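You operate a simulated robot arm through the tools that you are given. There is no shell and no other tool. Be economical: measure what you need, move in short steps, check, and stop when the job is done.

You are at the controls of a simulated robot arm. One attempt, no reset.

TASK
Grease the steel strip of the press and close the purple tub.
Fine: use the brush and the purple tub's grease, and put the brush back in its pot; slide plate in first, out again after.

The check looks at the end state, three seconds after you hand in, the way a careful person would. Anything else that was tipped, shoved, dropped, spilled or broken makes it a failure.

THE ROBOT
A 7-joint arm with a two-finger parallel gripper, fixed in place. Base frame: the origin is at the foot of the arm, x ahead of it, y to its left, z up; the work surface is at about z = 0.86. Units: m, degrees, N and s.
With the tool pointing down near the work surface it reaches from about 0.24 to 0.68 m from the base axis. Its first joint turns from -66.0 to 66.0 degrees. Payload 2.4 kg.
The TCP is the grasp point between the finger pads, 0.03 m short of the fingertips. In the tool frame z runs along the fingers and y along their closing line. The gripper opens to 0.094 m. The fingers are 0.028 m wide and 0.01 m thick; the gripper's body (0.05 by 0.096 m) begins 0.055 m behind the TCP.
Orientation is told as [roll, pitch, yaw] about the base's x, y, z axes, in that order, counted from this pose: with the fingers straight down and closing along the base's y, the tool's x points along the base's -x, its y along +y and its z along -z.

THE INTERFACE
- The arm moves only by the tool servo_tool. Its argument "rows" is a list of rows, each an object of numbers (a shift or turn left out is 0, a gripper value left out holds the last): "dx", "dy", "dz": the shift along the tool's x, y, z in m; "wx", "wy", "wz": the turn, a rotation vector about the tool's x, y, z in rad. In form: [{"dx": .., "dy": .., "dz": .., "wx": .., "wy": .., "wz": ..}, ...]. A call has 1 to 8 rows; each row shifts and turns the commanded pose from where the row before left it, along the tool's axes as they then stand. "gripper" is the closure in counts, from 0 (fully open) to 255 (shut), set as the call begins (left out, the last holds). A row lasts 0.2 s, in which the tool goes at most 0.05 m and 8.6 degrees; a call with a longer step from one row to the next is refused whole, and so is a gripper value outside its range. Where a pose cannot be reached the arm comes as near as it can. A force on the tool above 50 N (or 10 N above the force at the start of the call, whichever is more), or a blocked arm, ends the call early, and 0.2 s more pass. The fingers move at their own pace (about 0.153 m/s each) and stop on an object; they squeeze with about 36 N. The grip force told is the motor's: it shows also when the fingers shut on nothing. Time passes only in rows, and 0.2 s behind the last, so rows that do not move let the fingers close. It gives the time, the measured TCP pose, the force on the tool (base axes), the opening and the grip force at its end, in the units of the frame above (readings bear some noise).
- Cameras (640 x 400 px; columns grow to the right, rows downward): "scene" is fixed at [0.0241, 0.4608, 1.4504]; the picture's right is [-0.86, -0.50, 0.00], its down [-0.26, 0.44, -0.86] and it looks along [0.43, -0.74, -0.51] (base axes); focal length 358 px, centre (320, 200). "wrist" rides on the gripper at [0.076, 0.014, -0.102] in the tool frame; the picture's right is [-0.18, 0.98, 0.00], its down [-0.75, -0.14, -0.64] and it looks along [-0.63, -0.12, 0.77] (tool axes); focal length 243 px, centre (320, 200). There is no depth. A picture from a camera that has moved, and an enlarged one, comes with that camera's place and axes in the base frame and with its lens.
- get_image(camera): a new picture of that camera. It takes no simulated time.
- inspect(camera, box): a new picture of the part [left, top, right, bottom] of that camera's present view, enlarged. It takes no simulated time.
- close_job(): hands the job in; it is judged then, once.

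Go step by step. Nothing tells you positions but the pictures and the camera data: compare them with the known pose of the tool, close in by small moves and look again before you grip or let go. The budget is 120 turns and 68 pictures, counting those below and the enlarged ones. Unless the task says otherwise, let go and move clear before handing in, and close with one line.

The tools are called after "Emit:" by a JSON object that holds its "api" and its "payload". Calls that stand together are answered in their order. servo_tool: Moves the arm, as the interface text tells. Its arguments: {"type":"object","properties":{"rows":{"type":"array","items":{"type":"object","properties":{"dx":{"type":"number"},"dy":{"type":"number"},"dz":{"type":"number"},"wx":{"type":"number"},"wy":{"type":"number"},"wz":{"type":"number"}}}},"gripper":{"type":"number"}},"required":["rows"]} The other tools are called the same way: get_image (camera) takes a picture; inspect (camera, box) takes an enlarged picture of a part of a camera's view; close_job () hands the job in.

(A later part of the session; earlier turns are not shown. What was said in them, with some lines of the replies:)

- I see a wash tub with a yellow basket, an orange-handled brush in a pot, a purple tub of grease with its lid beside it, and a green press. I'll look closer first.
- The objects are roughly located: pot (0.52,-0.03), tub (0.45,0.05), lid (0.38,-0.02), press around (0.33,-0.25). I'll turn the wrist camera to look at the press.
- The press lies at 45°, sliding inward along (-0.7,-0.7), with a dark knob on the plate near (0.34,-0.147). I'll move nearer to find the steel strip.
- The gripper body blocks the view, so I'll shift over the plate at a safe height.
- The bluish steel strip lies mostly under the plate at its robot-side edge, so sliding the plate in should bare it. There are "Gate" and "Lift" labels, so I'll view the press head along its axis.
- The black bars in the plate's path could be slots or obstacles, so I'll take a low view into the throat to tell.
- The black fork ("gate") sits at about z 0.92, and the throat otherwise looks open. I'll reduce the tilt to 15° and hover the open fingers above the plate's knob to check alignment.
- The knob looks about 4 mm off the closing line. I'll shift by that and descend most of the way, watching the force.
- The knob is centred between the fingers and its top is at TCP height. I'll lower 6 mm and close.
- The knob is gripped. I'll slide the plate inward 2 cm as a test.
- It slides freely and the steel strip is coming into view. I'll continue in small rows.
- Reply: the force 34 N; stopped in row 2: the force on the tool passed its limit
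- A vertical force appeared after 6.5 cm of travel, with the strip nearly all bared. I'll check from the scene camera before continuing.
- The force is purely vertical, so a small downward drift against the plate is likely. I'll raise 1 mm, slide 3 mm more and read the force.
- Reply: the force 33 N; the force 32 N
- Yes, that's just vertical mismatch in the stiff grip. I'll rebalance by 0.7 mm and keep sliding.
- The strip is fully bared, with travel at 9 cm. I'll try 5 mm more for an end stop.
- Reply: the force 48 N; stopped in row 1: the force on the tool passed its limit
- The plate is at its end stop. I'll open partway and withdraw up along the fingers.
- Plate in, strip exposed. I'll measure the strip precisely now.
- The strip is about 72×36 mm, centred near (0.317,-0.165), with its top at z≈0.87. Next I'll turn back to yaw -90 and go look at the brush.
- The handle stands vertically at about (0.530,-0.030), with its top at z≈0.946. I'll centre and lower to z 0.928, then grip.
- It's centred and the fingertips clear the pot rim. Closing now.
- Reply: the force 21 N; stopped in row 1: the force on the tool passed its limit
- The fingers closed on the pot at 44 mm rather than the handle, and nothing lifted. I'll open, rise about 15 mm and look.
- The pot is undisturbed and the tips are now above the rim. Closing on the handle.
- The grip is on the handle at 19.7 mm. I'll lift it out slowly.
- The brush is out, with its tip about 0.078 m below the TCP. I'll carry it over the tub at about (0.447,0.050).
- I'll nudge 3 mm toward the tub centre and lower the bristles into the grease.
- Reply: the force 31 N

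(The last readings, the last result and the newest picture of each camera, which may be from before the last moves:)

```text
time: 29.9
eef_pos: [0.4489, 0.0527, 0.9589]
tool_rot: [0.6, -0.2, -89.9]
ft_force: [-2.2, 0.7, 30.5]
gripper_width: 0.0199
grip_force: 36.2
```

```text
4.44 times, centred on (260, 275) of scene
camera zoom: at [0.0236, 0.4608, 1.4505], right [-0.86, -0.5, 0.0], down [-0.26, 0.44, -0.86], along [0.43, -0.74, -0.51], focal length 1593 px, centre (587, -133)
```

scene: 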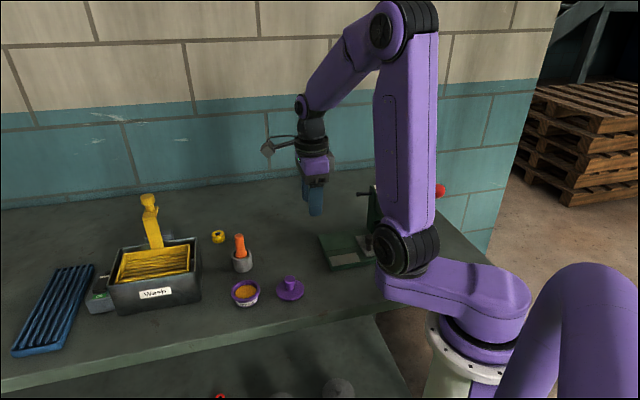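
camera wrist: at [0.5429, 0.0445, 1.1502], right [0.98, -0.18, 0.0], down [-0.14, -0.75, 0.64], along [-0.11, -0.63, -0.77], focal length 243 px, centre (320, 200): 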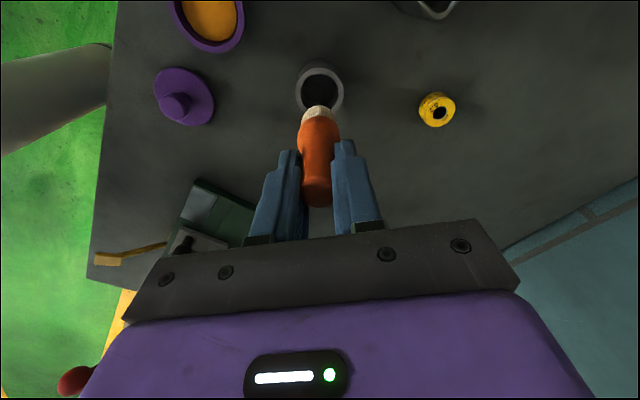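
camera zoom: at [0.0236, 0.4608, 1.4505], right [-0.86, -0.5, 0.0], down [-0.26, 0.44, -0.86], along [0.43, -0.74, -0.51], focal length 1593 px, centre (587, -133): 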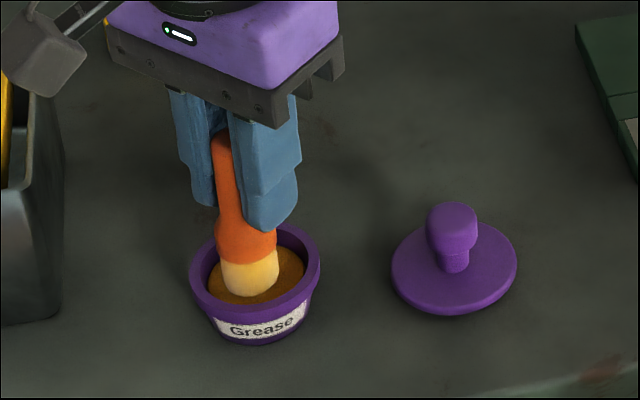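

The bristles touched the grease and have turned yellow. I'll lift and check.

Emit:
{"api": "servo_tool", "payload": {"rows": [{"dz": -0.01}, {"dz": -0.02}, {"dz": -0.03}, {"dz": -0.03}]}}

Emit:
{"api": "inspect", "payload": {"camera": "scene", "box": [200, 190, 320, 320]}}

```text
time: 30.9
eef_pos: [0.4467, 0.0531, 1.0462]
tool_rot: [0.1, -0.2, -89.8]
ft_force: [-0.4, 0.9, -0.5]
gripper_width: 0.0198
grip_force: 35.8
```

```text
3.08 times, centred on (260, 255) of scene
camera zoom: at [0.0241, 0.4608, 1.4504], right [-0.86, -0.5, 0.0], down [-0.26, 0.44, -0.86], along [0.43, -0.74, -0.51], focal length 1103 px, centre (505, 31)
```

zoom: 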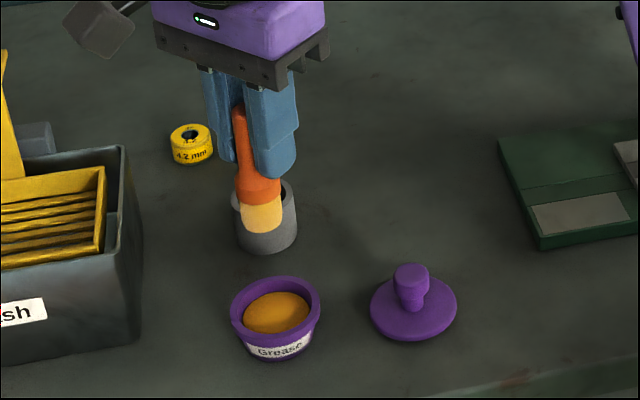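

The bristles are loaded and the tub hasn't moved. I'll carry the brush over the strip centre and turn to yaw -135 so the fingers stay clear of the knob.

Emit:
{"api": "servo_tool", "payload": {"rows": [{"dx": -0.0363, "dy": -0.0216}, {"dx": -0.0363, "dy": -0.0216}, {"dx": -0.0363, "dy": -0.0216}, {"dx": -0.0363, "dy": -0.0216}, {"dx": -0.0363, "dy": -0.0216}, {"dx": -0.0363, "dy": -0.0216}]}}

Emit:
{"api": "servo_tool", "payload": {"rows": [{"wz": 0.131}, {"wz": 0.131}, {"wz": 0.131}, {"wz": 0.131}, {"wz": 0.131}, {"wz": 0.131}, {"dz": 0.04}, {"dz": 0.03}]}}

Emit:
{"api": "inspect", "payload": {"camera": "wrist", "box": [220, 40, 420, 220]}}

Emit:
{"api": "inspect", "payload": {"camera": "scene", "box": [300, 190, 400, 280]}}

```text
time: 32.3
eef_pos: [0.3195, -0.1631, 1.0436]
tool_rot: [0.3, -0.2, -89.8]
ft_force: [0.0, 0.8, -0.6]
gripper_width: 0.0195
grip_force: 36.2
```

```text
time: 34.1
eef_pos: [0.3176, -0.1674, 0.9752]
tool_rot: [0.3, 0.2, -135.0]
ft_force: [0.5, -0.1, -0.1]
gripper_width: 0.0196
grip_force: 36.3
```

```text
2.22 times, centred on (320, 130) of wrist
camera zoom: at [0.3808, -0.1235, 1.0779], right [0.57, -0.82, 0.01], down [-0.64, -0.43, 0.64], along [-0.53, -0.37, -0.77], focal length 539 px, centre (320, 356)
```

zoom: 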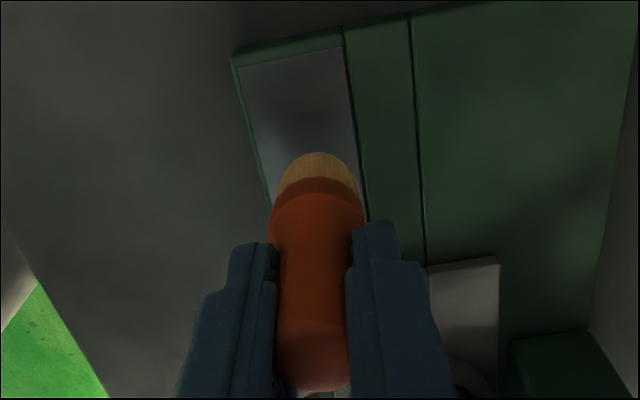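

```text
4.44 times, centred on (350, 235) of scene
camera zoom: at [0.0241, 0.4608, 1.4504], right [-0.86, -0.5, 0.0], down [-0.26, 0.44, -0.86], along [0.43, -0.74, -0.51], focal length 1593 px, centre (187, 44)
```

zoom: 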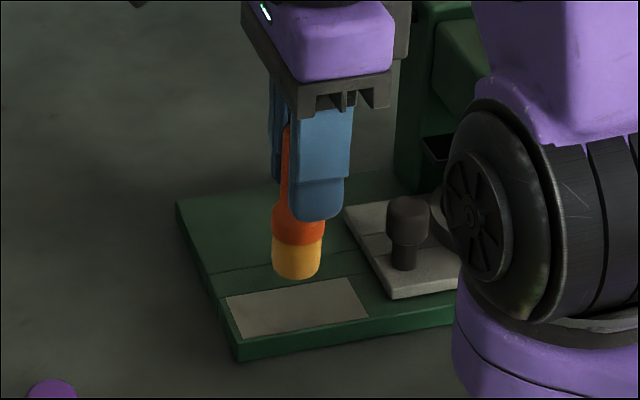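

The brush is over the strip. I'll start at the outer end on the robot side and descend to contact in small steps.

Emit:
{"api": "servo_tool", "payload": {"rows": [{"dx": 0.0245, "dy": -0.006}, {"dz": 0.018}, {}]}}

Emit:
{"api": "servo_tool", "payload": {"rows": [{"dz": 0.002}, {"dz": 0.001}]}}

```text
time: 34.9
eef_pos: [0.3305, -0.1462, 0.958]
tool_rot: [0.3, 0.2, -135.0]
ft_force: [-0.8, 0.9, 0.3]
gripper_width: 0.0195
grip_force: 36.3
```

```text
time: 35.5
eef_pos: [0.3313, -0.1453, 0.9536]
tool_rot: [0.3, 0.1, -135.1]
ft_force: [-0.7, 0.3, -0.8]
gripper_width: 0.0195
grip_force: 35.9
```

Emit:
{"api": "servo_tool", "payload": {"rows": [{"dz": 0.0015}, {"dz": 0.001}]}}

Emit:
{"api": "servo_tool", "payload": {"rows": [{"dz": 0.001}, {"dz": 0.0005}]}}

```text
time: 36.1
eef_pos: [0.3313, -0.1455, 0.9522]
tool_rot: [0.3, 0.1, -135.0]
ft_force: [0.3, -0.9, 0.3]
gripper_width: 0.0195
grip_force: 35.6
```

```text
time: 36.7
eef_pos: [0.3324, -0.1438, 0.9497]
tool_rot: [0.2, 0.1, -135.0]
ft_force: [1.1, -0.8, -0.7]
gripper_width: 0.0194
grip_force: 36.3
```

Emit:
{"api": "servo_tool", "payload": {"rows": [{"dz": 0.001}, {"dz": 0.0005}]}}

Emit:
{"api": "servo_tool", "payload": {"rows": [{"dz": 0.001}]}}

Emit:
{"api": "inspect", "payload": {"camera": "scene", "box": [310, 220, 390, 280]}}

```text
time: 37.3
eef_pos: [0.3313, -0.1441, 0.9493]
tool_rot: [0.3, 0.0, -135.0]
ft_force: [-0.1, -0.4, -0.8]
gripper_width: 0.0198
grip_force: 35.8
```

```text
time: 37.7
eef_pos: [0.3324, -0.1446, 0.9487]
tool_rot: [0.3, 0.1, -134.9]
ft_force: [-1.9, 2.0, 12.5]
gripper_width: 0.0196
grip_force: 35.7
```

```text
6.67 times, centred on (350, 250) of scene
camera zoom: at [0.024, 0.4609, 1.4504], right [-0.86, -0.5, 0.0], down [-0.26, 0.44, -0.86], along [0.43, -0.74, -0.51], focal length 2390 px, centre (120, -133)
```

zoom: 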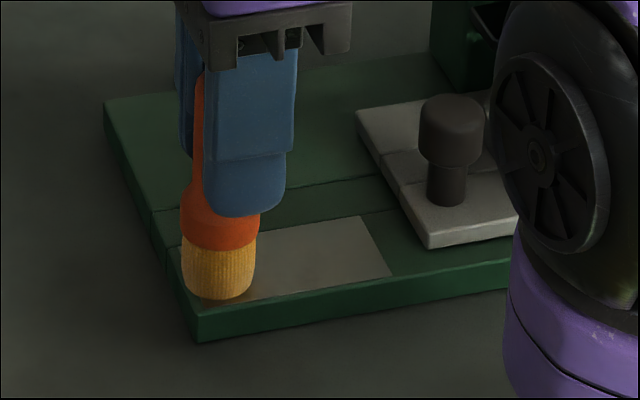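

Contact is light at 12 N on the strip's outer end. I'll stroke along it, shift sideways 9 mm and stroke back.

Emit:
{"api": "servo_tool", "payload": {"rows": [{"dx": -0.009}, {"dx": -0.009}, {"dx": -0.009}, {"dx": -0.009}, {"dx": -0.008}]}}

Emit:
{"api": "servo_tool", "payload": {"rows": [{"dy": 0.009}, {"dx": 0.009}, {"dx": 0.009}, {"dx": 0.009}, {"dx": 0.009}, {"dx": 0.009}]}}

Emit:
{"api": "inspect", "payload": {"camera": "scene", "box": [310, 220, 390, 280]}}

```text
time: 38.9
eef_pos: [0.3016, -0.1753, 0.9489]
tool_rot: [0.5, 0.1, -135.0]
ft_force: [4.7, 3.6, 13.9]
gripper_width: 0.0197
grip_force: 35.7
```

```text
time: 40.3
eef_pos: [0.3396, -0.1487, 0.9487]
tool_rot: [0.3, 0.1, -134.9]
ft_force: [-0.4, 0.3, -0.7]
gripper_width: 0.0197
grip_force: 35.7
```

```text
6.67 times, centred on (350, 250) of scene
camera zoom: at [0.0242, 0.4608, 1.4504], right [-0.86, -0.5, 0.0], down [-0.26, 0.44, -0.86], along [0.43, -0.74, -0.51], focal length 2390 px, centre (120, -133)
```

zoom: 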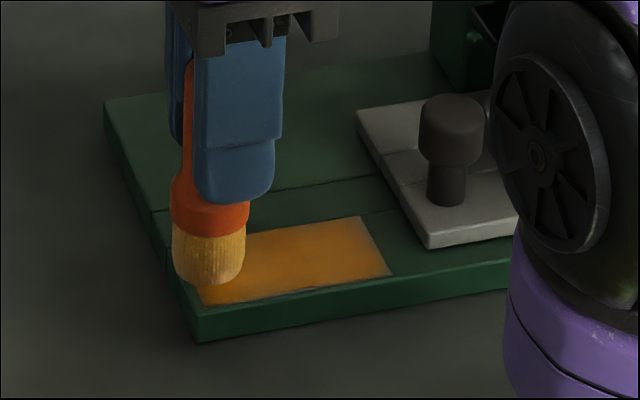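

The strip is turning amber all over. I'll lift and check coverage.

Emit:
{"api": "servo_tool", "payload": {"rows": [{"dz": -0.02}, {"dz": -0.03}, {"dx": 0.03, "dz": -0.02}]}}

Emit:
{"api": "inspect", "payload": {"camera": "scene", "box": [310, 220, 390, 280]}}

```text
time: 41.1
eef_pos: [0.3594, -0.1271, 1.0187]
tool_rot: [0.1, 0.0, -135.0]
ft_force: [0.3, 0.0, 0.1]
gripper_width: 0.0199
grip_force: 36.5
```

```text
6.67 times, centred on (350, 250) of scene
camera zoom: at [0.0242, 0.4608, 1.4504], right [-0.86, -0.5, 0.0], down [-0.26, 0.44, -0.86], along [0.43, -0.74, -0.51], focal length 2390 px, centre (120, -133)
```

zoom: 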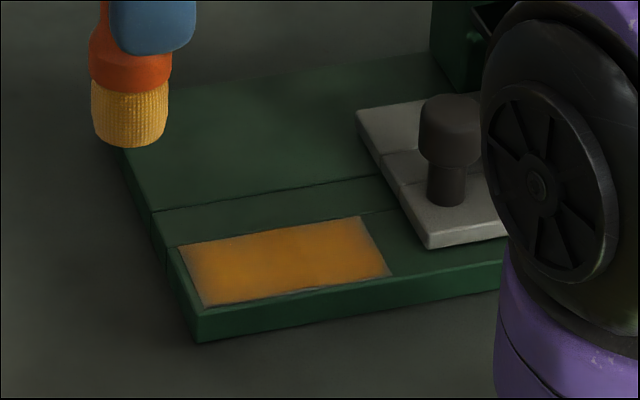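

Coverage is good, with a thin fade at the outer end. One quick extra dab across that end.

Emit:
{"api": "servo_tool", "payload": {"rows": [{"dx": -0.029, "dy": -0.009, "dz": 0.03}, {"dz": 0.03}, {"dz": 0.0105}, {"dz": 0.0005}, {"dy": 0.006}, {"dy": 0.006}, {"dy": 0.005}, {"dx": -0.01}]}}

Emit:
{"api": "servo_tool", "payload": {"rows": [{"dz": -0.02}, {"dz": -0.03}, {"dx": 0.03, "dz": -0.03}]}}

Emit:
{"api": "inspect", "payload": {"camera": "scene", "box": [310, 220, 390, 280]}}

```text
time: 42.2
eef_pos: [0.3329, -0.1419, 0.9471]
tool_rot: [0.2, 0.0, -134.8]
ft_force: [-4.0, 2.4, 18.6]
gripper_width: 0.0196
grip_force: 36.1
stopped in row 5: the force on the tool passed its limit (the readings are from after the stop); the commanded pose is now the measured one
```

```text
time: 43.0
eef_pos: [0.3558, -0.1221, 1.0283]
tool_rot: [0.2, 0.0, -135.0]
ft_force: [0.2, 0.2, 0.2]
gripper_width: 0.0194
grip_force: 35.7
```

```text
6.67 times, centred on (350, 250) of scene
camera zoom: at [0.0242, 0.4608, 1.4504], right [-0.86, -0.5, 0.0], down [-0.26, 0.44, -0.86], along [0.43, -0.74, -0.51], focal length 2390 px, centre (120, -133)
```

zoom: 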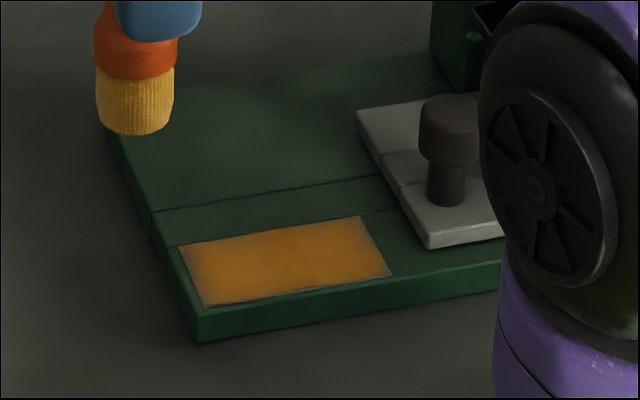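

The strip is well greased. Now I'll return the brush above its pot at yaw -90.

Emit:
{"api": "servo_tool", "payload": {"rows": [{"wz": -0.131, "dz": -0.017}, {"wz": -0.131}, {"wz": -0.131}, {"wz": -0.131}, {"wz": -0.131}, {"wz": -0.13}]}}

Emit:
{"api": "servo_tool", "payload": {"rows": [{"dx": 0.018, "dy": 0.0348}, {"dx": 0.018, "dy": 0.0348}, {"dx": 0.018, "dy": 0.0348}, {"dx": 0.018, "dy": 0.0348}, {"dx": 0.018, "dy": 0.0348}, {}]}}

Emit:
{"api": "inspect", "payload": {"camera": "wrist", "box": [220, 40, 420, 220]}}

Emit:
{"api": "inspect", "payload": {"camera": "scene", "box": [190, 190, 310, 290]}}

```text
time: 44.4
eef_pos: [0.3555, -0.1214, 1.0455]
tool_rot: [0.2, -0.1, -89.6]
ft_force: [0.0, 0.1, 0.2]
gripper_width: 0.0196
grip_force: 36.3
```

```text
time: 45.8
eef_pos: [0.5298, -0.03, 1.045]
tool_rot: [0.2, -0.2, -89.9]
ft_force: [-0.3, 0.3, -0.1]
gripper_width: 0.0196
grip_force: 35.8
```

```text
2.22 times, centred on (320, 130) of wrist
camera zoom: at [0.542, 0.0447, 1.1467], right [0.98, -0.18, 0.0], down [-0.14, -0.75, 0.64], along [-0.11, -0.63, -0.77], focal length 539 px, centre (320, 356)
```

zoom: 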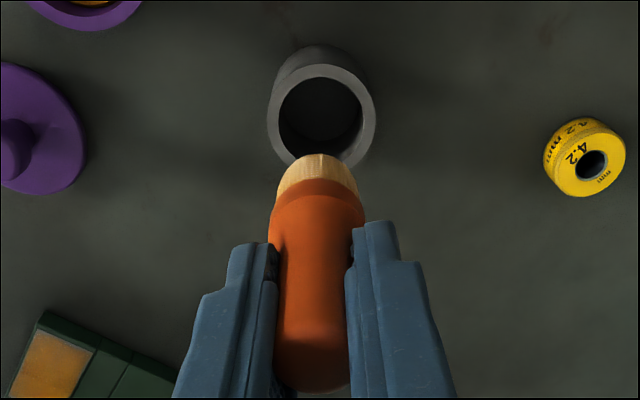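

```text
4.00 times, centred on (250, 240) of scene
camera zoom: at [0.0242, 0.4608, 1.4504], right [-0.86, -0.5, 0.0], down [-0.26, 0.44, -0.86], along [0.43, -0.74, -0.51], focal length 1434 px, centre (600, 40)
```

zoom: 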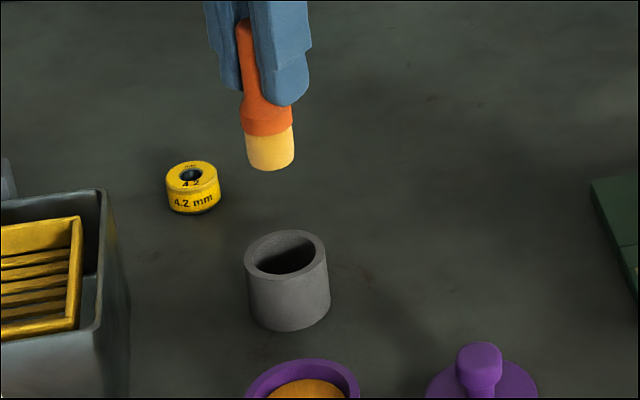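

I'll lower so the bristles are just above the rim and check alignment.

Emit:
{"api": "servo_tool", "payload": {"rows": [{"dx": 0.002, "dz": 0.035}, {"dz": 0.027}, {}]}}

Emit:
{"api": "inspect", "payload": {"camera": "wrist", "box": [240, 60, 400, 190]}}

Emit:
{"api": "inspect", "payload": {"camera": "scene", "box": [200, 210, 290, 290]}}

```text
time: 46.6
eef_pos: [0.5273, -0.0278, 0.9842]
tool_rot: [0.3, -0.1, -90.0]
ft_force: [-0.5, -0.2, -0.3]
gripper_width: 0.0195
grip_force: 36.0
```

```text
3.08 times, centred on (320, 125) of wrist
camera zoom: at [0.5408, 0.0475, 1.0848], right [0.98, -0.18, 0.0], down [-0.14, -0.75, 0.64], along [-0.11, -0.63, -0.77], focal length 746 px, centre (320, 431)
```

zoom: 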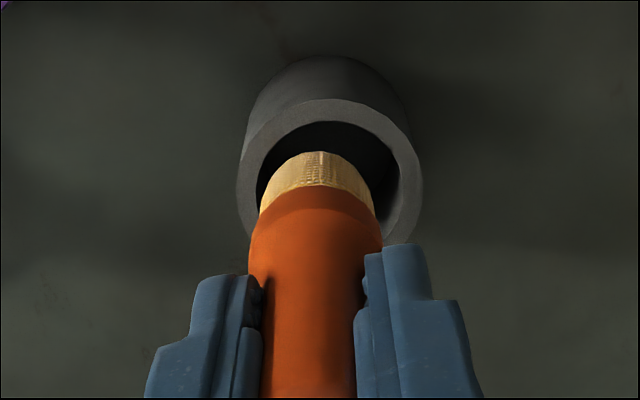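

```text
5.00 times, centred on (245, 250) of scene
camera zoom: at [0.0241, 0.4608, 1.4504], right [-0.86, -0.5, 0.0], down [-0.26, 0.44, -0.86], along [0.43, -0.74, -0.51], focal length 1792 px, centre (695, -50)
```

zoom: 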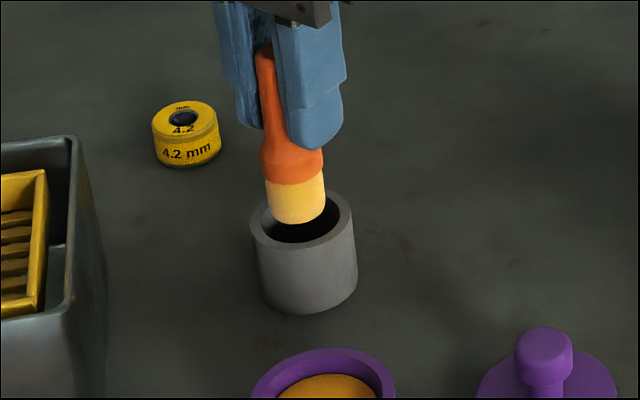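

It needs 3 mm in +x and y looks right. I'll lower into the pot.

Emit:
{"api": "servo_tool", "payload": {"rows": [{"dy": 0.003}, {"dz": 0.012}, {"dz": 0.012}, {"dz": 0.01}]}}

Emit:
{"api": "servo_tool", "payload": {"rows": [{"dz": 0.003}, {"dz": 0.002}]}}

```text
time: 47.6
eef_pos: [0.5321, -0.0291, 0.9483]
tool_rot: [0.2, 0.0, -89.9]
ft_force: [0.4, 0.0, -0.2]
gripper_width: 0.0199
grip_force: 35.8
```

```text
time: 48.2
eef_pos: [0.5316, -0.0294, 0.9434]
tool_rot: [0.2, -0.1, -89.9]
ft_force: [0.6, 0.6, -0.1]
gripper_width: 0.0194
grip_force: 36.1
```

Emit:
{"api": "servo_tool", "payload": {"rows": [{"dz": 0.0015}, {"dz": 0.001}]}}

Emit:
{"api": "inspect", "payload": {"camera": "scene", "box": [200, 210, 290, 290]}}

```text
time: 48.8
eef_pos: [0.5315, -0.0294, 0.9417]
tool_rot: [0.1, -0.1, -89.8]
ft_force: [-0.8, 0.2, 0.4]
gripper_width: 0.0194
grip_force: 36.0
```

```text
5.00 times, centred on (245, 250) of scene
camera zoom: at [0.0241, 0.4608, 1.4504], right [-0.86, -0.5, 0.0], down [-0.26, 0.44, -0.86], along [0.43, -0.74, -0.51], focal length 1792 px, centre (695, -50)
```

zoom: 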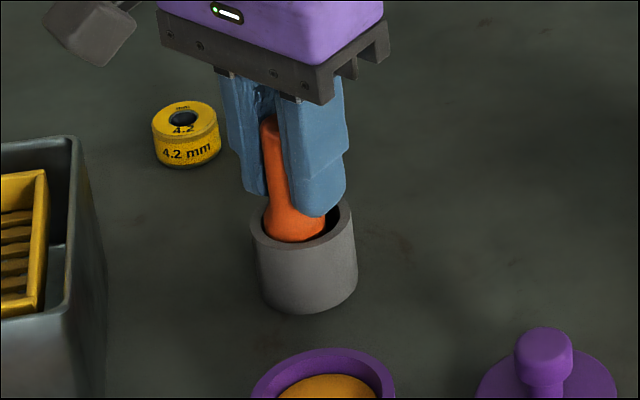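

The brush is seated to its original depth. I'll open and rise.

Emit:
{"api": "servo_tool", "payload": {"rows": [{"dz": 0.001}, {}]}}

Emit:
{"api": "servo_tool", "payload": {"rows": [{}, {}, {}], "gripper": 100}}

Emit:
{"api": "servo_tool", "payload": {"rows": [{"dz": -0.02}, {"dz": -0.04}, {"dz": -0.04}]}}

Emit:
{"api": "get_image", "payload": {"camera": "wrist"}}

Emit:
{"api": "inspect", "payload": {"camera": "scene", "box": [200, 210, 320, 310]}}

```text
time: 49.4
eef_pos: [0.5315, -0.0289, 0.9402]
tool_rot: [0.2, 0.0, -89.9]
ft_force: [0.0, -0.3, 0.9]
gripper_width: 0.0198
grip_force: 35.5
```

```text
time: 50.2
eef_pos: [0.531, -0.0298, 0.9404]
tool_rot: [0.2, -0.1, -90.0]
ft_force: [-0.2, 0.1, 0.1]
gripper_width: 0.057
grip_force: 0.2
```

```text
time: 51.0
eef_pos: [0.5292, -0.0293, 1.0387]
tool_rot: [0.2, -0.1, -89.9]
ft_force: [-1.1, -0.1, -1.2]
gripper_width: 0.0569
grip_force: 0.1
```

```text
12 pictures are left
camera wrist: at [0.5429, 0.0464, 1.1417], right [0.98, -0.18, 0.0], down [-0.14, -0.75, 0.64], along [-0.12, -0.63, -0.77], focal length 243 px, centre (320, 200)
```

wrist: 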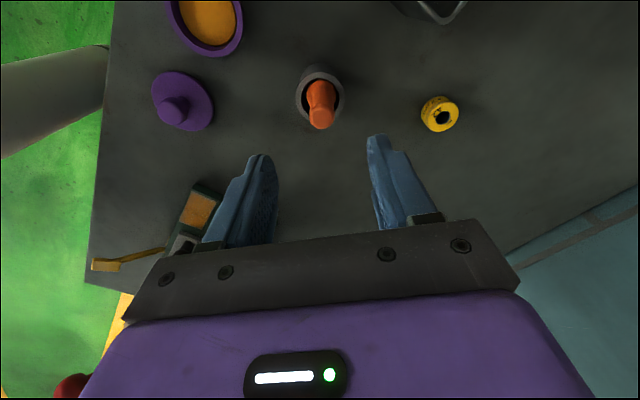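

```text
4.00 times, centred on (260, 260) of scene
camera zoom: at [0.0241, 0.4608, 1.4504], right [-0.86, -0.5, 0.0], down [-0.26, 0.44, -0.86], along [0.43, -0.74, -0.51], focal length 1434 px, centre (560, -40)
```

zoom: 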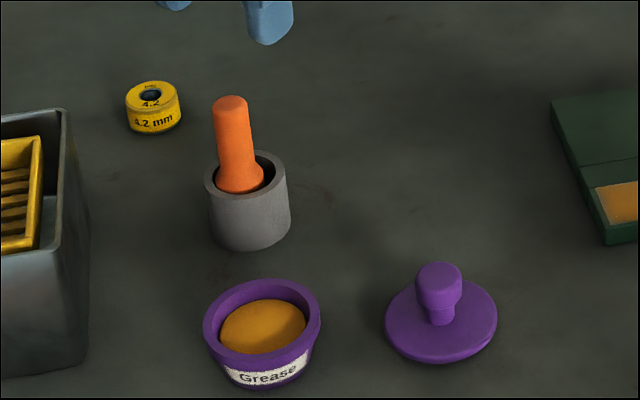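

The brush is back in its pot, upright. Now I'll hover over the lid's knob near (0.379,-0.014).

Emit:
{"api": "servo_tool", "payload": {"rows": [{"dx": 0.005, "dy": -0.0375}, {"dx": 0.005, "dy": -0.0375}, {"dx": 0.005, "dy": -0.0375}, {"dy": -0.0375, "dz": 0.02}, {"dz": 0.025}, {}], "gripper": 60}}

Emit:
{"api": "get_image", "payload": {"camera": "wrist"}}

```text
time: 52.4
eef_pos: [0.3796, -0.0145, 0.9919]
tool_rot: [0.2, -0.2, -89.9]
ft_force: [-0.2, -0.5, -1.3]
gripper_width: 0.0716
grip_force: 0.2
```

```text
10 pictures are left
camera wrist: at [0.3937, 0.0615, 1.0952], right [0.98, -0.18, 0.0], down [-0.14, -0.75, 0.64], along [-0.11, -0.63, -0.77], focal length 243 px, centre (320, 200)
```

wrist: 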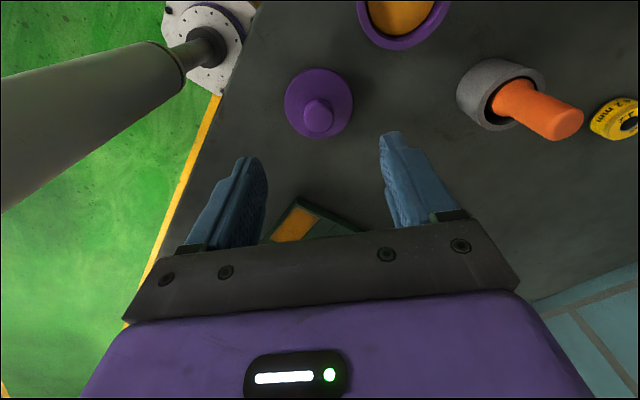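

The lid knob is aligned with the gripper. I'll descend to z 0.908 and close.

Emit:
{"api": "servo_tool", "payload": {"rows": [{"dz": 0.03}, {"dz": 0.03}, {"dz": 0.018}, {"dz": 0.005}, {}]}}

Emit:
{"api": "servo_tool", "payload": {"rows": [{}, {}, {}, {}], "gripper": 255}}

```text
time: 53.6
eef_pos: [0.3802, -0.0132, 0.9103]
tool_rot: [0.2, -0.1, -89.9]
ft_force: [0.4, 0.9, -0.1]
gripper_width: 0.072
grip_force: 0.1
```

```text
time: 54.6
eef_pos: [0.3813, -0.0147, 0.9128]
tool_rot: [0.2, -0.1, -89.9]
ft_force: [0.5, -0.5, 1.0]
gripper_width: 0.0235
grip_force: 35.4
```

It's gripped at 23.5 mm. I'll lift and carry the lid above the tub at about (0.449,0.053).

Emit:
{"api": "servo_tool", "payload": {"rows": [{"dz": -0.02}, {"dz": -0.025}, {"dz": -0.025}, {"dx": 0.022, "dy": 0.0225}, {"dx": 0.022, "dy": 0.0225}, {"dx": 0.023, "dy": 0.0235}, {}]}}

Emit:
{"api": "inspect", "payload": {"camera": "wrist", "box": [200, 0, 440, 220]}}

Emit:
{"api": "inspect", "payload": {"camera": "scene", "box": [190, 220, 310, 320]}}

```text
time: 56.2
eef_pos: [0.4496, 0.0537, 0.9796]
tool_rot: [0.2, -0.1, -89.9]
ft_force: [-0.6, -0.3, -1.4]
gripper_width: 0.0235
grip_force: 36.3
```

```text
1.82 times, centred on (320, 110) of wrist
camera zoom: at [0.4629, 0.1295, 1.0824], right [0.98, -0.18, 0.0], down [-0.14, -0.75, 0.64], along [-0.11, -0.63, -0.77], focal length 441 px, centre (320, 364)
```

zoom: 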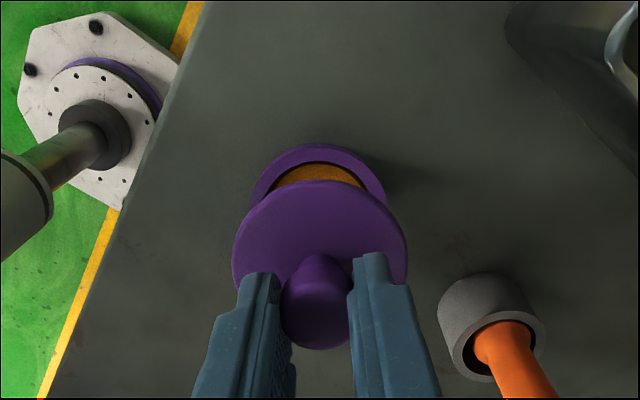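

```text
4.00 times, centred on (250, 270) of scene
camera zoom: at [0.0241, 0.4608, 1.4504], right [-0.86, -0.5, 0.0], down [-0.26, 0.44, -0.86], along [0.43, -0.74, -0.51], focal length 1434 px, centre (600, -80)
```

zoom: 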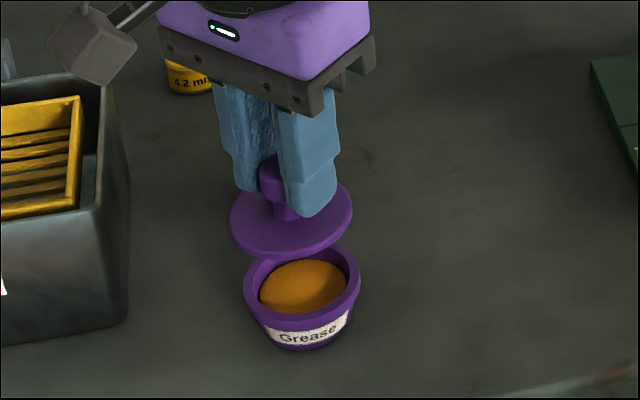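

The lid is nearly concentric with the tub, so I'll nudge 1–2 mm and lower carefully.

Emit:
{"api": "servo_tool", "payload": {"rows": [{"dx": 0.0015, "dy": -0.001, "dz": 0.01}, {"dz": 0.012}, {"dz": 0.008}, {}]}}

Emit:
{"api": "inspect", "payload": {"camera": "scene", "box": [190, 220, 310, 320]}}

```text
time: 57.2
eef_pos: [0.4491, 0.0539, 0.9514]
tool_rot: [0.3, -0.1, -89.9]
ft_force: [0.1, 0.0, 0.2]
gripper_width: 0.0235
grip_force: 35.6
```

```text
4.00 times, centred on (250, 270) of scene
camera zoom: at [0.0241, 0.4608, 1.4504], right [-0.86, -0.5, 0.0], down [-0.26, 0.44, -0.86], along [0.43, -0.74, -0.51], focal length 1434 px, centre (600, -80)
```

zoom: 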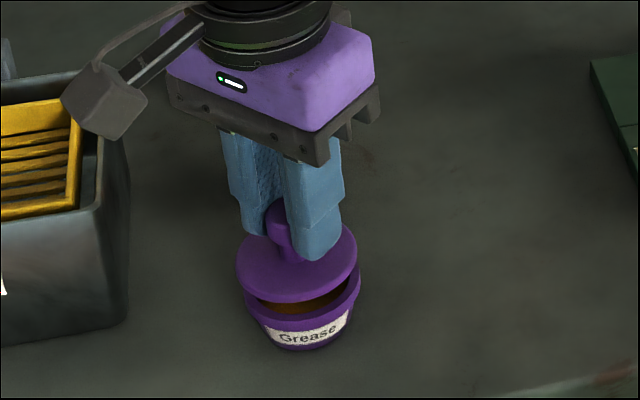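

Emit:
{"api": "servo_tool", "payload": {"rows": [{"dy": -0.001, "dz": 0.004}, {"dz": 0.003}]}}

Emit:
{"api": "servo_tool", "payload": {"rows": [{"dz": 0.0015}, {"dz": 0.001}]}}

Emit:
{"api": "servo_tool", "payload": {"rows": [{"dz": 0.001}, {"dz": 0.001}]}}

```text
time: 57.8
eef_pos: [0.4485, 0.0554, 0.9443]
tool_rot: [0.2, -0.1, -89.8]
ft_force: [-0.8, 0.4, -0.6]
gripper_width: 0.0235
grip_force: 35.8
```

```text
time: 58.4
eef_pos: [0.4483, 0.0532, 0.9435]
tool_rot: [0.1, -0.1, -89.9]
ft_force: [-0.7, 0.2, 0.6]
gripper_width: 0.0235
grip_force: 36.4
```

```text
time: 59.0
eef_pos: [0.4478, 0.0535, 0.9402]
tool_rot: [0.3, -0.1, -89.8]
ft_force: [0.8, 0.0, 0.0]
gripper_width: 0.0236
grip_force: 36.4
```

Emit:
{"api": "servo_tool", "payload": {"rows": [{"dz": 0.001}, {"dz": 0.001}]}}

Emit:
{"api": "servo_tool", "payload": {"rows": [{"dz": 0.001}, {"dz": 0.001}]}}

Emit:
{"api": "inspect", "payload": {"camera": "scene", "box": [190, 220, 310, 320]}}

```text
time: 59.6
eef_pos: [0.4486, 0.0528, 0.938]
tool_rot: [0.1, -0.1, -90.0]
ft_force: [-0.6, 0.2, -0.3]
gripper_width: 0.0236
grip_force: 36.1
```

```text
time: 60.2
eef_pos: [0.4479, 0.0544, 0.9374]
tool_rot: [0.3, -0.2, -89.8]
ft_force: [-2.3, -0.3, 10.7]
gripper_width: 0.0236
grip_force: 35.7
```

```text
4.00 times, centred on (250, 270) of scene
camera zoom: at [0.0239, 0.4608, 1.4505], right [-0.86, -0.5, 0.0], down [-0.26, 0.44, -0.86], along [0.43, -0.74, -0.51], focal length 1434 px, centre (600, -80)
```

zoom: 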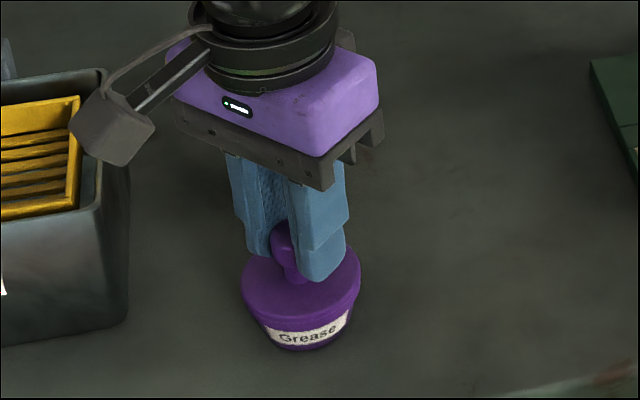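

The lid is seated on the rim, concentric, with 11 N contact. I'll release and rise.

Emit:
{"api": "servo_tool", "payload": {"rows": [{}, {}, {}], "gripper": 110}}

Emit:
{"api": "servo_tool", "payload": {"rows": [{"dz": -0.02}, {"dz": -0.04}, {"dz": -0.04}, {"dz": -0.03}]}}

Emit:
{"api": "inspect", "payload": {"camera": "scene", "box": [190, 220, 310, 320]}}

```text
time: 61.0
eef_pos: [0.4487, 0.0547, 0.9361]
tool_rot: [0.3, -0.2, -89.9]
ft_force: [0.2, 0.3, 0.3]
gripper_width: 0.0535
grip_force: 0.0
```

```text
time: 62.0
eef_pos: [0.4453, 0.0531, 1.0666]
tool_rot: [0.2, 0.0, -89.9]
ft_force: [-0.7, 0.4, -0.3]
gripper_width: 0.0536
grip_force: 0.0
```

```text
4.00 times, centred on (250, 270) of scene
camera zoom: at [0.0241, 0.4608, 1.4504], right [-0.86, -0.5, 0.0], down [-0.26, 0.44, -0.86], along [0.43, -0.74, -0.51], focal length 1434 px, centre (600, -80)
```

zoom: 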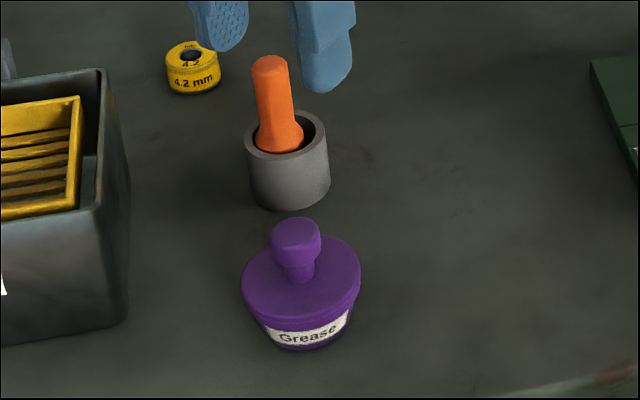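

The tub is closed. Now I'll return to the slide plate by the reverse of my earlier retreat.

Emit:
{"api": "servo_tool", "payload": {"rows": [{"dx": -0.0414, "dy": -0.0164}, {"dx": -0.0414, "dy": -0.0164}, {"dx": -0.0414, "dy": -0.0164}, {"dx": -0.0414, "dy": -0.0165}], "gripper": 110}}

Emit:
{"api": "servo_tool", "payload": {"rows": [{"wz": 0.131}, {"wz": 0.131}, {"wz": 0.131}, {"wz": 0.131}, {"wz": 0.131}, {"wz": 0.131}]}}

Emit:
{"api": "servo_tool", "payload": {"rows": [{"wy": -0.13}, {"wy": -0.128}, {}]}}

```text
time: 63.0
eef_pos: [0.3819, -0.1113, 1.0665]
tool_rot: [0.1, -0.1, -89.9]
ft_force: [-0.9, -0.6, 1.1]
gripper_width: 0.0537
grip_force: 0.1
```

```text
time: 64.4
eef_pos: [0.3823, -0.1114, 1.0655]
tool_rot: [0.2, 0.1, -135.2]
ft_force: [-0.5, 0.2, 0.2]
gripper_width: 0.0534
grip_force: 0.0
```

```text
time: 65.2
eef_pos: [0.3821, -0.1106, 1.0663]
tool_rot: [0.3, -14.8, -135.1]
ft_force: [0.1, -0.6, 0.3]
gripper_width: 0.0534
grip_force: 0.0
```

Emit:
{"api": "servo_tool", "payload": {"rows": [{"dx": -0.025, "dz": 0.0227, "dy": 0.0026}, {"dx": -0.025, "dz": 0.0227}, {"dx": -0.025, "dz": 0.0227}, {"dx": -0.0249, "dz": 0.0226}, {}]}}

Emit:
{"api": "inspect", "payload": {"camera": "wrist", "box": [220, 40, 440, 240]}}

```text
time: 66.4
eef_pos: [0.2992, -0.1993, 1.0065]
tool_rot: [0.3, -14.7, -135.1]
ft_force: [-0.4, -0.7, 0.4]
gripper_width: 0.0537
grip_force: 0.0
```

```text
2.00 times, centred on (330, 140) of wrist
camera zoom: at [0.3792, -0.1392, 1.0845], right [0.57, -0.82, 0.05], down [-0.5, -0.3, 0.81], along [-0.65, -0.49, -0.58], focal length 485 px, centre (300, 320)
```

zoom: 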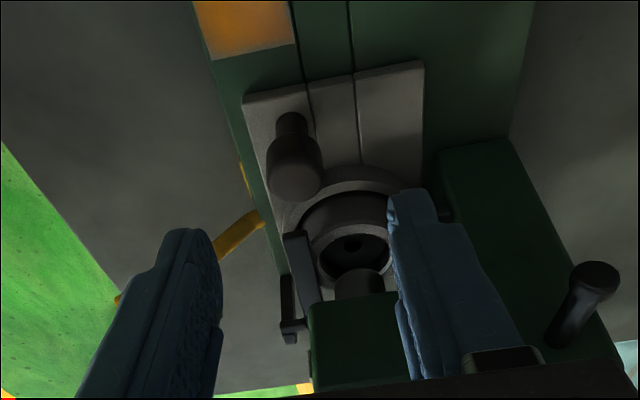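

The knob is aligned within 2 mm. I'll descend along the fingers.

Emit:
{"api": "servo_tool", "payload": {"rows": [{"dz": 0.035, "dy": -0.001}, {"dz": 0.03}, {"dz": 0.0155}, {}]}}

```text
time: 67.4
eef_pos: [0.2841, -0.212, 0.927]
tool_rot: [0.3, -14.7, -135.0]
ft_force: [-0.3, 0.6, -0.4]
gripper_width: 0.0534
grip_force: 0.1
```

Emit:
{"api": "servo_tool", "payload": {"rows": [{}, {}, {}, {}], "gripper": 255}}

Emit:
{"api": "servo_tool", "payload": {"rows": [{"dx": 0.00966, "dz": -0.00254}, {"dx": 0.00966, "dz": -0.00254}]}}

```text
time: 68.4
eef_pos: [0.2837, -0.2112, 0.9264]
tool_rot: [0.1, -14.8, -135.0]
ft_force: [-4.3, 7.3, -1.6]
gripper_width: 0.0232
grip_force: 44.9
```

```text
time: 69.0
eef_pos: [0.2973, -0.1984, 0.9279]
tool_rot: [0.3, -14.9, -135.1]
ft_force: [-12.0, 11.9, 34.2]
gripper_width: 0.0237
grip_force: 44.8
```

It's sliding out; I'll relieve the vertical and lateral load as I go.

Emit:
{"api": "servo_tool", "payload": {"rows": [{"dx": -0.0002, "dy": -0.0003, "dz": -0.0008}, {"dx": 0.00966, "dz": -0.00254}, {"dx": 0.00966, "dz": -0.00254}]}}

Emit:
{"api": "servo_tool", "payload": {"rows": [{"dx": 0.00966, "dz": -0.00254}, {"dx": 0.00966, "dz": -0.00254}]}}

```text
time: 69.8
eef_pos: [0.3115, -0.1833, 0.927]
tool_rot: [0.0, -14.8, -135.1]
ft_force: [-11.6, 9.4, 16.5]
gripper_width: 0.0236
grip_force: 45.2
```

```text
time: 70.4
eef_pos: [0.3259, -0.1693, 0.926]
tool_rot: [0.0, -14.8, -135.0]
ft_force: [-10.8, 10.2, -2.7]
gripper_width: 0.0236
grip_force: 45.2
```

Emit:
{"api": "servo_tool", "payload": {"rows": [{"dx": 0.00966, "dz": -0.00254}, {"dx": 0.00966, "dz": -0.00256}]}}

Emit:
{"api": "servo_tool", "payload": {"rows": [{"dx": 0.008, "dz": -0.0021}]}}

Emit:
{"api": "servo_tool", "payload": {"rows": [{"dx": 0.004, "dz": -0.00105}]}}

```text
time: 71.0
eef_pos: [0.3406, -0.1543, 0.9263]
tool_rot: [0.1, -14.7, -135.0]
ft_force: [-11.3, 10.6, 0.0]
gripper_width: 0.0235
grip_force: 44.7
```

```text
time: 71.4
eef_pos: [0.347, -0.1476, 0.9262]
tool_rot: [0.3, -14.6, -135.1]
ft_force: [-7.4, 9.4, -2.6]
gripper_width: 0.0236
grip_force: 45.2
```

```text
time: 71.8
eef_pos: [0.3468, -0.1488, 0.9267]
tool_rot: [0.0, -14.8, -135.3]
ft_force: [-21.3, -9.7, -13.1]
gripper_width: 0.024
grip_force: 45.2
```

The plate is at its outer stop again. I'll relieve, open and withdraw.

Emit:
{"api": "servo_tool", "payload": {"rows": [{"dx": -0.002, "dz": 0.0005}, {}]}}

Emit:
{"api": "servo_tool", "payload": {"rows": [{}, {}, {}], "gripper": 100}}

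Emit:
{"api": "servo_tool", "payload": {"rows": [{"dz": -0.015}, {"dz": -0.03}, {"dz": -0.04}, {"dz": -0.04}, {"dx": 0.04}, {"dx": 0.04, "dz": -0.02}]}}

Emit:
{"api": "get_image", "payload": {"camera": "scene"}}

Emit:
{"api": "inspect", "payload": {"camera": "scene", "box": [300, 170, 440, 280]}}

```text
time: 72.4
eef_pos: [0.3474, -0.1476, 0.9274]
tool_rot: [0.0, -14.8, -135.0]
ft_force: [-15.5, 0.0, -8.7]
gripper_width: 0.0235
grip_force: 45.1
```

```text
time: 73.2
eef_pos: [0.3485, -0.1498, 0.9271]
tool_rot: [0.3, -14.6, -135.1]
ft_force: [0.5, -0.6, 0.7]
gripper_width: 0.0572
grip_force: 0.2
```

```text
time: 74.6
eef_pos: [0.4313, -0.0665, 1.0443]
tool_rot: [0.1, -14.8, -134.9]
ft_force: [0.3, 0.5, -0.7]
gripper_width: 0.0572
grip_force: 0.0
```

```text
3 pictures are left
```

scene: 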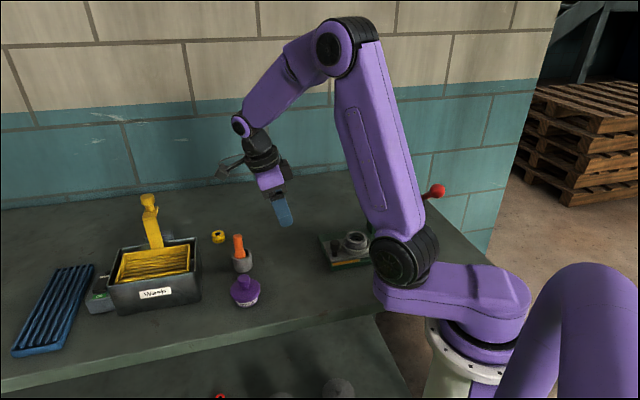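

```text
3.64 times, centred on (370, 225) of scene
camera zoom: at [0.0241, 0.4608, 1.4504], right [-0.86, -0.5, 0.0], down [-0.26, 0.44, -0.86], along [0.43, -0.74, -0.51], focal length 1304 px, centre (138, 109)
```

zoom: 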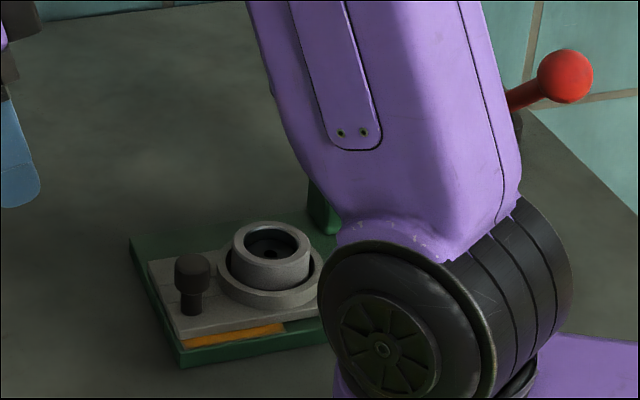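

The plate is fully out over the greased strip, the tub is lidded, the brush stands in its pot, and the arm is clear, so I'm handing in.

Emit:
{"api": "close_job", "payload": {}}

```text
The job is handed in.
```

The job is handed in: the steel strip is greased, the slide plate is back out, the brush is in its pot and the purple tub is closed.
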